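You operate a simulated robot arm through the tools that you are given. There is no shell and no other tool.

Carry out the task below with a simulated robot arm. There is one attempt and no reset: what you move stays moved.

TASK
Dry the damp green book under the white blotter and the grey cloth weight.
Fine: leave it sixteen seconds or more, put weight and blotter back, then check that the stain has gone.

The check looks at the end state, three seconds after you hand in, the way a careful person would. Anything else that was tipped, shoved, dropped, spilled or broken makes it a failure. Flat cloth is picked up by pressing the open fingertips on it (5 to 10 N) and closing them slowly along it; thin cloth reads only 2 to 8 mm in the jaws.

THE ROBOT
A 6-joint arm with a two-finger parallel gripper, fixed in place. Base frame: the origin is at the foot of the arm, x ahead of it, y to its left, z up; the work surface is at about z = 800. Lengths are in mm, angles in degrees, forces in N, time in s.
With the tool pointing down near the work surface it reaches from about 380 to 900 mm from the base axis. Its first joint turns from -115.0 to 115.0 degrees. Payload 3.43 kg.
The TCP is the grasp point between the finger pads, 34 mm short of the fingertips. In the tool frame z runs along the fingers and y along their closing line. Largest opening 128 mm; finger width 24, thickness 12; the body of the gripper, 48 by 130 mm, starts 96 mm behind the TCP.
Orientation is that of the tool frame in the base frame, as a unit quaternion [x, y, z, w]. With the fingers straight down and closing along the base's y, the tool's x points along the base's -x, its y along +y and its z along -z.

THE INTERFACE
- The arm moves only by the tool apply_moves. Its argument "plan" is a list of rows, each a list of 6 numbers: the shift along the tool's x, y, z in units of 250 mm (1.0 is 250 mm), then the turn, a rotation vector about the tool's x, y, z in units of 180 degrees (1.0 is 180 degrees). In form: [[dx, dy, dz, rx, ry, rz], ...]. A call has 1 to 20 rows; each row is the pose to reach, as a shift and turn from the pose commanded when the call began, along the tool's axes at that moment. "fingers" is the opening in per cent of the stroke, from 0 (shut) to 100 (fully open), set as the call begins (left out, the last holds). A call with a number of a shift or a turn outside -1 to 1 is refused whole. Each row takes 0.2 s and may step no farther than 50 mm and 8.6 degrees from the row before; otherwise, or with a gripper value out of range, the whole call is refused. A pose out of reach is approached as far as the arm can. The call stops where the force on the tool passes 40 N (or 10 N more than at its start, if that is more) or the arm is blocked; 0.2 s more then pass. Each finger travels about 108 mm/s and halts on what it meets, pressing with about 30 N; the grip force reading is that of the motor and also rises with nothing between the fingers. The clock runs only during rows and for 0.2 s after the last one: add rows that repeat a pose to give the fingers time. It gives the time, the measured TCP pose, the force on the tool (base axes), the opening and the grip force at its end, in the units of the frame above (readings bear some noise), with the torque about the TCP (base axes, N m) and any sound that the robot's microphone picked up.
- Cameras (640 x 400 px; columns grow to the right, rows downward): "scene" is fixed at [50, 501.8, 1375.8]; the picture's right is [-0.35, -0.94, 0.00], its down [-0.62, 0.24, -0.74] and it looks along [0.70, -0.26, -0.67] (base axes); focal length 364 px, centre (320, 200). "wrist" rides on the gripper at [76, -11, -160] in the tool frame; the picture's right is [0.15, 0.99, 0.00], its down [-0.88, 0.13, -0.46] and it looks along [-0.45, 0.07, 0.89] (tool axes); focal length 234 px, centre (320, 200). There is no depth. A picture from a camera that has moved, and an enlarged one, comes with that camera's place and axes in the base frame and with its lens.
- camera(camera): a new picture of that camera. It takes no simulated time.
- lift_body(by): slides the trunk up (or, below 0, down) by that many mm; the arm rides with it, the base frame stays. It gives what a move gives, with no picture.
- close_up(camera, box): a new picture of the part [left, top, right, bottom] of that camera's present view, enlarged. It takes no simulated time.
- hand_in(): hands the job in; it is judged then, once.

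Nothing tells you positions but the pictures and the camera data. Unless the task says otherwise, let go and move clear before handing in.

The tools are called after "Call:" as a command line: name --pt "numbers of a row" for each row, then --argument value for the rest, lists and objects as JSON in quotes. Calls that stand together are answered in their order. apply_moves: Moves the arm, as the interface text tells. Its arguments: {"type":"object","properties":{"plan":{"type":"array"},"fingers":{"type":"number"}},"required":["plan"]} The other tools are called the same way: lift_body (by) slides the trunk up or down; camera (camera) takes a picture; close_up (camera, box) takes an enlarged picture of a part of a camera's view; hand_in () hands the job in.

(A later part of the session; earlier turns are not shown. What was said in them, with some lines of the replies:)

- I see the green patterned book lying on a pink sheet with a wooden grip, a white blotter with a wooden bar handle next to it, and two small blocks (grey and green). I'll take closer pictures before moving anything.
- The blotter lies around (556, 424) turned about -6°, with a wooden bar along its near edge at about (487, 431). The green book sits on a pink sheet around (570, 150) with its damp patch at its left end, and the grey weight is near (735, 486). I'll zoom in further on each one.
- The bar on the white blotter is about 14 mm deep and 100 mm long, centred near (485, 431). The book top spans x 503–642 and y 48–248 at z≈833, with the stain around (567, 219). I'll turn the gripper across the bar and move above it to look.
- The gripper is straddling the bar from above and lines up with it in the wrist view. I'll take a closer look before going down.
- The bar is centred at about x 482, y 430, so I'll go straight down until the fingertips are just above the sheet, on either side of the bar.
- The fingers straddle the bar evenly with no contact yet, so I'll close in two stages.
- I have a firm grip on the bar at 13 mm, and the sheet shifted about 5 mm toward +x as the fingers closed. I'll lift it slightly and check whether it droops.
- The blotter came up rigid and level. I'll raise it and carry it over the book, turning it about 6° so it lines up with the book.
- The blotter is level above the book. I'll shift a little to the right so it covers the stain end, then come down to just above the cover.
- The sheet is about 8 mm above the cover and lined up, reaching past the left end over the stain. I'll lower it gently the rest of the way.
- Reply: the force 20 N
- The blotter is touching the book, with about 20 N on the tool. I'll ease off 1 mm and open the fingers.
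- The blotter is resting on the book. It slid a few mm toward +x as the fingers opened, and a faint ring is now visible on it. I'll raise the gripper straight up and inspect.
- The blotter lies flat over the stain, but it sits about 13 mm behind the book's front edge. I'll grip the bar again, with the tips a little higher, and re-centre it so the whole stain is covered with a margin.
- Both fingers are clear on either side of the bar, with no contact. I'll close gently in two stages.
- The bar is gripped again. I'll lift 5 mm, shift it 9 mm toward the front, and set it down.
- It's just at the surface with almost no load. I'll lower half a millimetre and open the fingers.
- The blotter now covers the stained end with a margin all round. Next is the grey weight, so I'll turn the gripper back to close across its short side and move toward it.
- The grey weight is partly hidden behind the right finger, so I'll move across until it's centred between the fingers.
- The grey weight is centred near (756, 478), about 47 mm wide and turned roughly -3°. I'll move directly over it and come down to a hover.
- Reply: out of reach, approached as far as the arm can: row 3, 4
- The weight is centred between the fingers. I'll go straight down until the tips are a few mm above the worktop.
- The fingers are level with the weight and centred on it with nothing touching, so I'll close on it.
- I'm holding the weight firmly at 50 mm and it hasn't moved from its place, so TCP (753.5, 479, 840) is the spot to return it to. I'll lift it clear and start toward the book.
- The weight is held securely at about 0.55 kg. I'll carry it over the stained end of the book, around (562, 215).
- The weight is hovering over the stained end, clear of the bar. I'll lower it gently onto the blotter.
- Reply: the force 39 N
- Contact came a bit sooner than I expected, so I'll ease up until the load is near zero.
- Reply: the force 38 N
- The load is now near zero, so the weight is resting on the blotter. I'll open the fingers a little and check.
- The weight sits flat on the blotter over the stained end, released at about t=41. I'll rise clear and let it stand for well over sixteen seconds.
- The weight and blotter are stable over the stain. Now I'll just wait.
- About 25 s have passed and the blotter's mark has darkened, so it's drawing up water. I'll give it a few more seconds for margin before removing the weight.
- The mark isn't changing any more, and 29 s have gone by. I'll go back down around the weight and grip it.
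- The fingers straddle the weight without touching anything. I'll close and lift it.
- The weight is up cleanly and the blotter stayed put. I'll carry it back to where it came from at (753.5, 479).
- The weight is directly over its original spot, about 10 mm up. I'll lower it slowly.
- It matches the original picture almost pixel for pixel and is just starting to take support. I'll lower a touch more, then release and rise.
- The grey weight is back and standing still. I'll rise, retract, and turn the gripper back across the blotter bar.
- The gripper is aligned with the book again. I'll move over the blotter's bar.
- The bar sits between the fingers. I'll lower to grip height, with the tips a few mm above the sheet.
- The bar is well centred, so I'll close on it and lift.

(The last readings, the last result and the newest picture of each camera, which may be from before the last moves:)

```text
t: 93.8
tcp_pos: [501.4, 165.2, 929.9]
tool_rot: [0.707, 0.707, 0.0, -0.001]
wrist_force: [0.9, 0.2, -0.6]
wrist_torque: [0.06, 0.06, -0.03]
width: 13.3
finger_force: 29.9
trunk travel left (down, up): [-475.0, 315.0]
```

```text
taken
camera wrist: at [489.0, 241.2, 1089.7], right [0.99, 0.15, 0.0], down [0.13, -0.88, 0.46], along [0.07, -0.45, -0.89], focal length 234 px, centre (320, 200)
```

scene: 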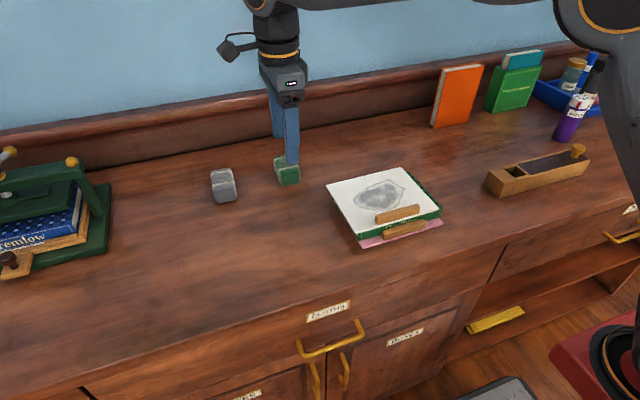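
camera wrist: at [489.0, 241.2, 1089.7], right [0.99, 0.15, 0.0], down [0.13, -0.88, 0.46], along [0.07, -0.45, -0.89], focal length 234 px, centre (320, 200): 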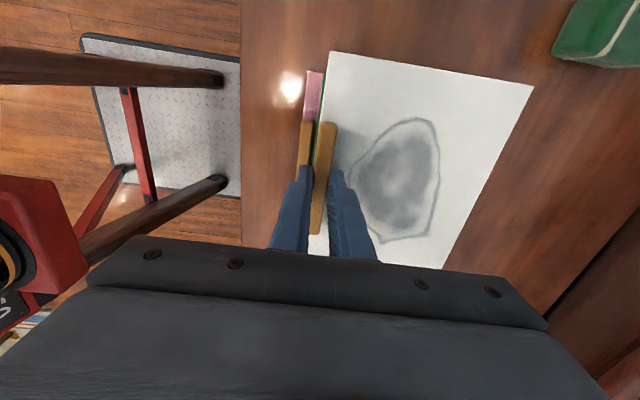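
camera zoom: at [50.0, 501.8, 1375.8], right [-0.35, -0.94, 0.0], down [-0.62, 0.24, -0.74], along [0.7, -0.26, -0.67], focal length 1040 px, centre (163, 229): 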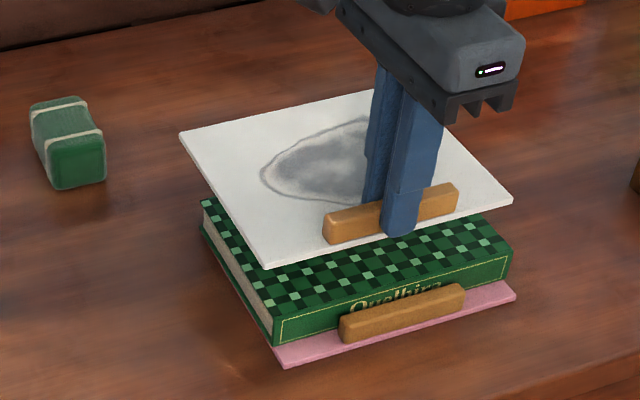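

The blotter lifted cleanly, and the uncovered part of the cover looks dry. I'll carry the blotter back toward its original place and then check the book.

Call:
apply_moves --pt "0 0 -0.06 0 0 0" --pt "0.05 -0.003 -0.12 0 0 0" --pt "0.12 -0.006 -0.12 0 0 0.003" --pt "0.2 -0.01 -0.12 0 0 0.0065" --pt "0.285 -0.014 -0.12 0 0 0.01" --pt "0.37 -0.0185 -0.12 0 0 0.0135" --pt "0.455 -0.023 -0.12 0 0 0.017" --pt "0.54 -0.027 -0.12 0 0 0.0205" --pt "0.625 -0.031 -0.12 0 0 0.024" --pt "0.71 -0.0355 -0.12 0 0 0.0275" --pt "0.77 -0.0385 -0.12 0 0 0.031" --pt "0.8 -0.04 -0.12 0 0 0.0344" --pt "0.8 -0.04 -0.12 0 0 0.0344"

Call:
close_up --camera "scene" --box '[325, 165, 450, 255]'

Call:
camera --camera "scene"

```text
t: 96.6
tcp_pos: [486.5, 364.4, 959.7]
tool_rot: [0.744, 0.668, 0.0, 0.0]
wrist_force: [-0.5, 0.0, -1.3]
wrist_torque: [0.0, 0.08, 0.03]
width: 13.3
finger_force: 30.5
trunk travel left (down, up): [-475.0, 315.0]
```

```text
4.44 times, centred on (388, 210) of scene
camera zoom: at [50.0, 501.8, 1375.8], right [-0.35, -0.94, 0.0], down [-0.62, 0.24, -0.74], along [0.7, -0.26, -0.67], focal length 1618 px, centre (20, 156)
```

zoom: 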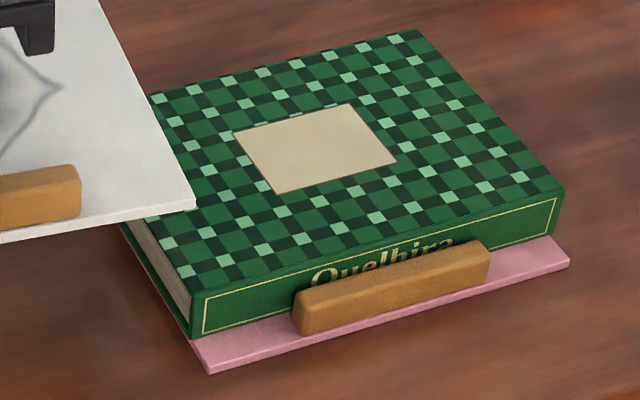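

```text
taken
```

scene: 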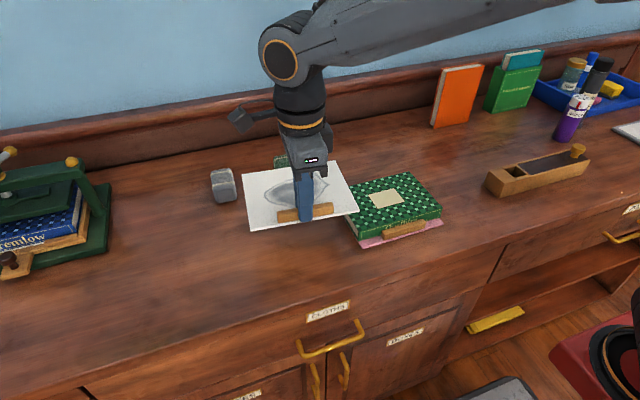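

The visible part of the cover is clean. I'll finish returning the blotter to its original pose, (477, 431) at -6°, and stop a little above the worktop.

Call:
apply_moves --pt "0.066 -0.016 0.0 0 0 0" --pt "0.132 -0.032 0.04 0 0 0" --pt "0.198 -0.048 0.1 0 0 0" --pt "0.263 -0.0645 0.18 0 0 0" --pt "0.263 -0.0645 0.26 0 0 0" --pt "0.263 -0.0645 0.34 0 0 0" --pt "0.263 -0.0645 0.41 0 0 0" --pt "0.263 -0.0645 0.41 0 0 0"

Call:
close_up --camera "scene" --box '[200, 130, 460, 300]'

Call:
close_up --camera "scene" --box '[325, 165, 450, 255]'

```text
t: 98.4
tcp_pos: [479.6, 432.4, 856.2]
tool_rot: [0.745, 0.668, 0.0, 0.0]
wrist_force: [-0.5, -0.2, -2.2]
wrist_torque: [0.01, 0.06, 0.01]
width: 13.2
finger_force: 29.9
trunk travel left (down, up): [-475.0, 315.0]
```

```text
2.35 times, centred on (330, 215) of scene
camera zoom: at [50.0, 501.8, 1375.8], right [-0.35, -0.94, 0.0], down [-0.62, 0.24, -0.74], along [0.7, -0.26, -0.67], focal length 857 px, centre (296, 165)
```

zoom: 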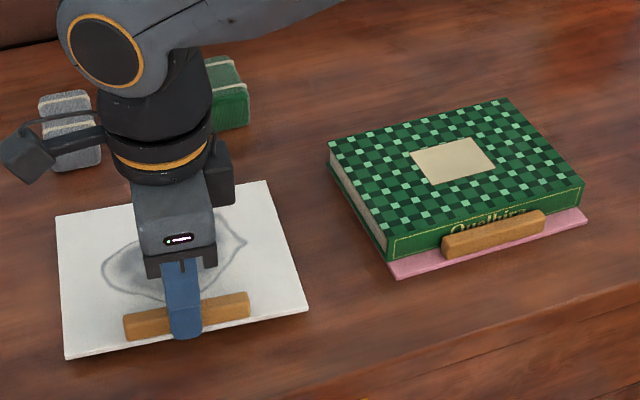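

```text
4.44 times, centred on (388, 210) of scene
camera zoom: at [50.0, 501.8, 1375.8], right [-0.35, -0.94, 0.0], down [-0.62, 0.24, -0.74], along [0.7, -0.26, -0.67], focal length 1618 px, centre (20, 156)
```

zoom: 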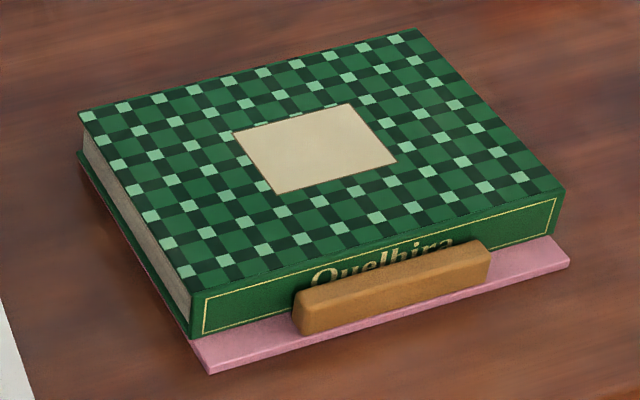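

The stain is completely gone and the book hasn't moved. Now I'll lower the blotter gently to the worktop.

Call:
apply_moves --pt "0 -0.004 0.016 0 0 0" --pt "0 -0.006 0.03 0 0 0" --pt "0 -0.006 0.042 0 0 0" --pt "0 -0.006 0.048 0 0 0" --pt "0 -0.006 0.048 0 0 0"

Call:
close_up --camera "scene" --box '[210, 180, 340, 290]'

```text
t: 99.6
tcp_pos: [477.8, 433.0, 845.6]
tool_rot: [0.745, 0.667, 0.0, 0.0]
wrist_force: [-0.5, 0.1, -1.0]
wrist_torque: [0.02, 0.07, -0.01]
width: 13.3
finger_force: 29.5
trunk travel left (down, up): [-475.0, 315.0]
```

```text
3.64 times, centred on (275, 235) of scene
camera zoom: at [50.0, 501.8, 1375.8], right [-0.35, -0.94, 0.0], down [-0.62, 0.24, -0.74], along [0.7, -0.26, -0.67], focal length 1324 px, centre (484, 73)
```

zoom: 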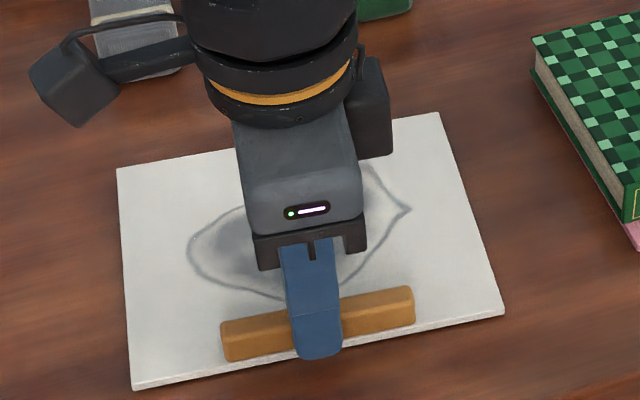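

It's within a millimetre or so of its original outline. I'll lower in small steps until it's supported.

Call:
apply_moves --pt "0 0 0.003 0 0 0" --pt "0 0 0.005 0 0 0" --pt "0 0 0.005 0 0 0"

```text
t: 100.4
tcp_pos: [477.2, 432.5, 844.0]
tool_rot: [0.744, 0.668, 0.0, -0.001]
wrist_force: [0.0, -0.7, -1.2]
wrist_torque: [0.03, 0.02, -0.02]
width: 13.3
finger_force: 30.2
trunk travel left (down, up): [-475.0, 315.0]
```

Call:
apply_moves --pt "0 0 0.003 0 0 0" --pt "0 0 0.005 0 0 0" --pt "0 0 0.005 0 0 0"

```text
t: 101.2
tcp_pos: [478.4, 431.4, 842.5]
tool_rot: [0.744, 0.668, 0.002, 0.0]
wrist_force: [2.8, 0.8, 10.6]
wrist_torque: [-0.6, 0.02, 0.05]
width: 13.4
finger_force: 30.3
trunk travel left (down, up): [-475.0, 315.0]
```

It's in contact. I'll ease up half a millimetre, open, and rise straight up.

Call:
apply_moves --pt "0 0 -0.002 0 0 0" --pt "0 0 -0.003 0 0 0" --pt "0 0 -0.003 0 0 0"

Call:
apply_moves --pt "0 0 0 0 0 0" --pt "0 0 0 0 0 0" --fingers 40

Call:
apply_moves --pt "0 0 -0.012 0 0 0" --pt "0 0 -0.04 0 0 0" --pt "0 0 -0.1 0 0 0" --pt "0 0 -0.2 0 0 0" --pt "0 0 -0.35 0 0 0" --pt "0 0 -0.5 0 0 0" --pt "0 0 -0.65 0 0 0" --pt "0 0 -0.75 0 0 0"

Call:
camera --camera "scene"

Call:
close_up --camera "scene" --box '[200, 130, 460, 300]'

Call:
camera --camera "wrist"

```text
t: 102.0
tcp_pos: [476.9, 431.6, 844.1]
tool_rot: [0.744, 0.668, 0.0, 0.0]
wrist_force: [3.2, 1.3, 8.3]
wrist_torque: [0.4, -0.11, -0.07]
width: 13.3
finger_force: 30.1
trunk travel left (down, up): [-475.0, 315.0]
```

```text
t: 102.6
tcp_pos: [477.0, 432.1, 842.0]
tool_rot: [0.744, 0.668, -0.001, 0.0]
wrist_force: [0.6, -0.5, -0.1]
wrist_torque: [0.02, 0.01, 0.0]
width: 51.0
finger_force: 0.0
trunk travel left (down, up): [-475.0, 315.0]
```

```text
t: 104.4
tcp_pos: [476.2, 433.2, 1029.0]
tool_rot: [0.745, 0.667, 0.0, 0.001]
wrist_force: [-0.1, -0.6, -0.5]
wrist_torque: [-0.02, 0.02, -0.03]
width: 51.2
finger_force: 0.1
trunk travel left (down, up): [-475.0, 315.0]
```

```text
taken
```

scene: 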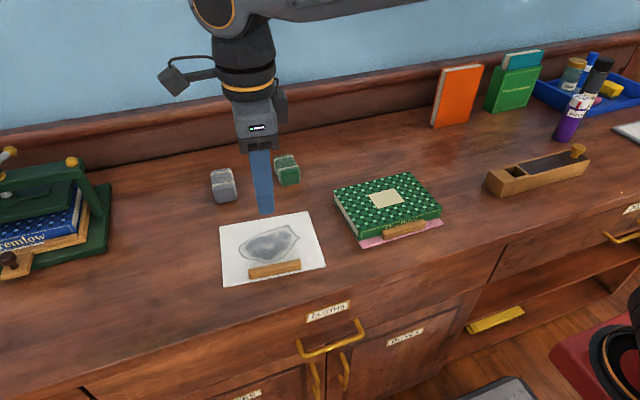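

```text
2.35 times, centred on (330, 215) of scene
camera zoom: at [50.0, 501.8, 1375.8], right [-0.35, -0.94, 0.0], down [-0.62, 0.24, -0.74], along [0.7, -0.26, -0.67], focal length 857 px, centre (296, 165)
```

zoom: 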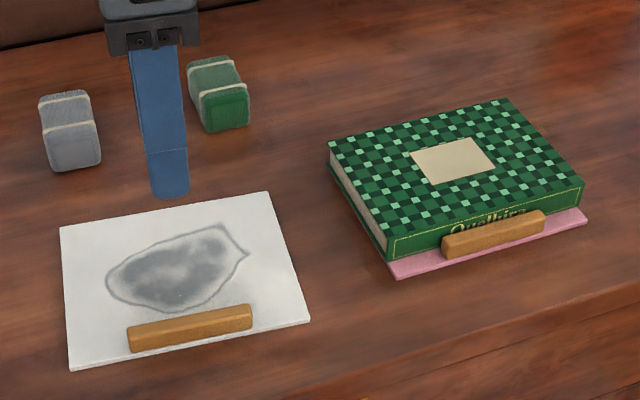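

```text
taken
camera wrist: at [474.4, 509.0, 1188.5], right [1.0, 0.04, 0.0], down [0.04, -0.89, 0.46], along [0.02, -0.46, -0.89], focal length 234 px, centre (320, 200)
```

wrist: 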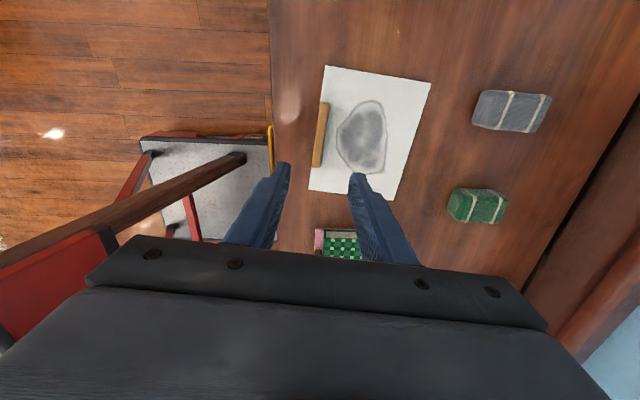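

Weight and blotter are back where they started, and nothing else has moved. I'll take one last close look at the book cover before handing in.

Call:
close_up --camera "scene" --box '[325, 165, 450, 255]'

Call:
close_up --camera "scene" --box '[330, 180, 390, 230]'

Call:
close_up --camera "scene" --box '[200, 145, 310, 215]'

```text
4.44 times, centred on (388, 210) of scene
camera zoom: at [50.0, 501.8, 1375.8], right [-0.35, -0.94, 0.0], down [-0.62, 0.24, -0.74], along [0.7, -0.26, -0.67], focal length 1618 px, centre (20, 156)
```

zoom: 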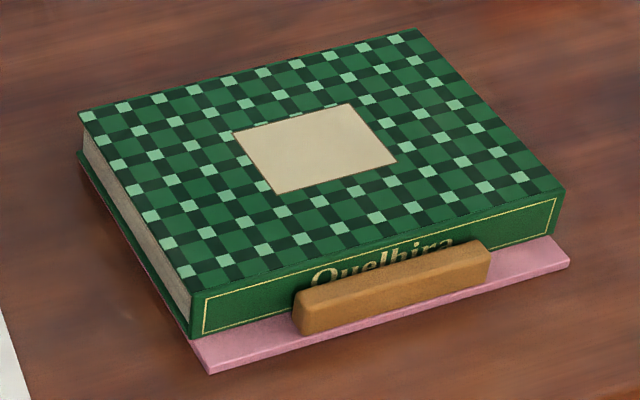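

```text
8.00 times, centred on (360, 205) of scene
camera zoom: at [50.0, 501.8, 1375.8], right [-0.35, -0.94, 0.0], down [-0.62, 0.24, -0.74], along [0.7, -0.26, -0.67], focal length 2912 px, centre (0, 160)
```

zoom: 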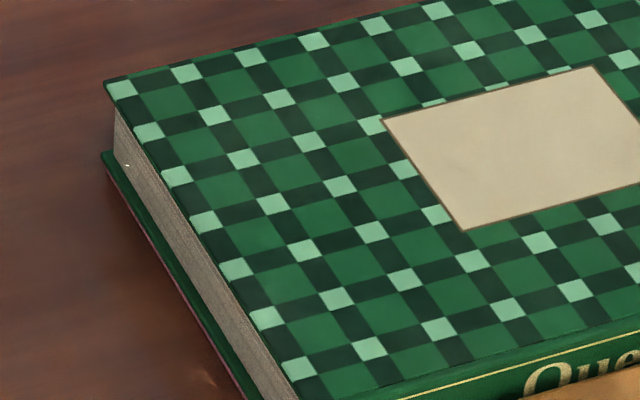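

```text
5.71 times, centred on (255, 180) of scene
camera zoom: at [50.0, 501.8, 1375.8], right [-0.35, -0.94, 0.0], down [-0.62, 0.24, -0.74], along [0.7, -0.26, -0.67], focal length 2080 px, centre (691, 314)
```

zoom: 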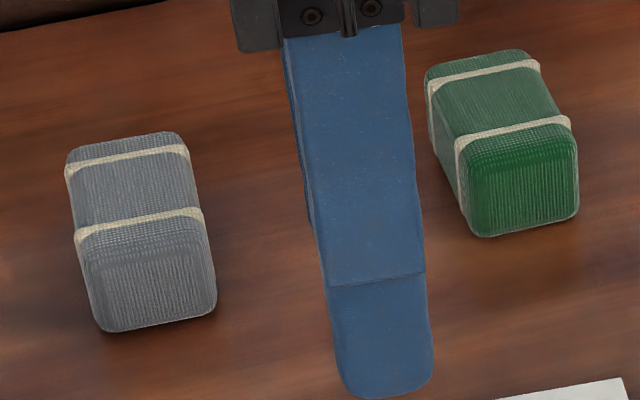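

The cover is clean all over with no trace of the stain. The weight and blotter are back in their places, the green weight and the book haven't moved, and the gripper is clear, so I'm handing in.

Call:
hand_in

```text
The job is handed in.
```

The green book is dry. The close-up pictures show no trace of the stain on the cover, and the book hasn't moved.

- **Drying:** the blotter lay over the stained end with the grey weight on top for about 30 s, well past the sixteen you asked for. The blotter now carries the damp mark.
- **Putting back:** the grey weight and the white blotter are back within a few millimetres of where they started, by the pictures.
- **One adjustment:** the blotter slid about 13 mm when I first let go of it on the book. I lifted it and set it down again so it covered the whole stain before adding the weight.

I saw nothing else disturbed on the worktop. The gripper was empty and clear when I handed in.
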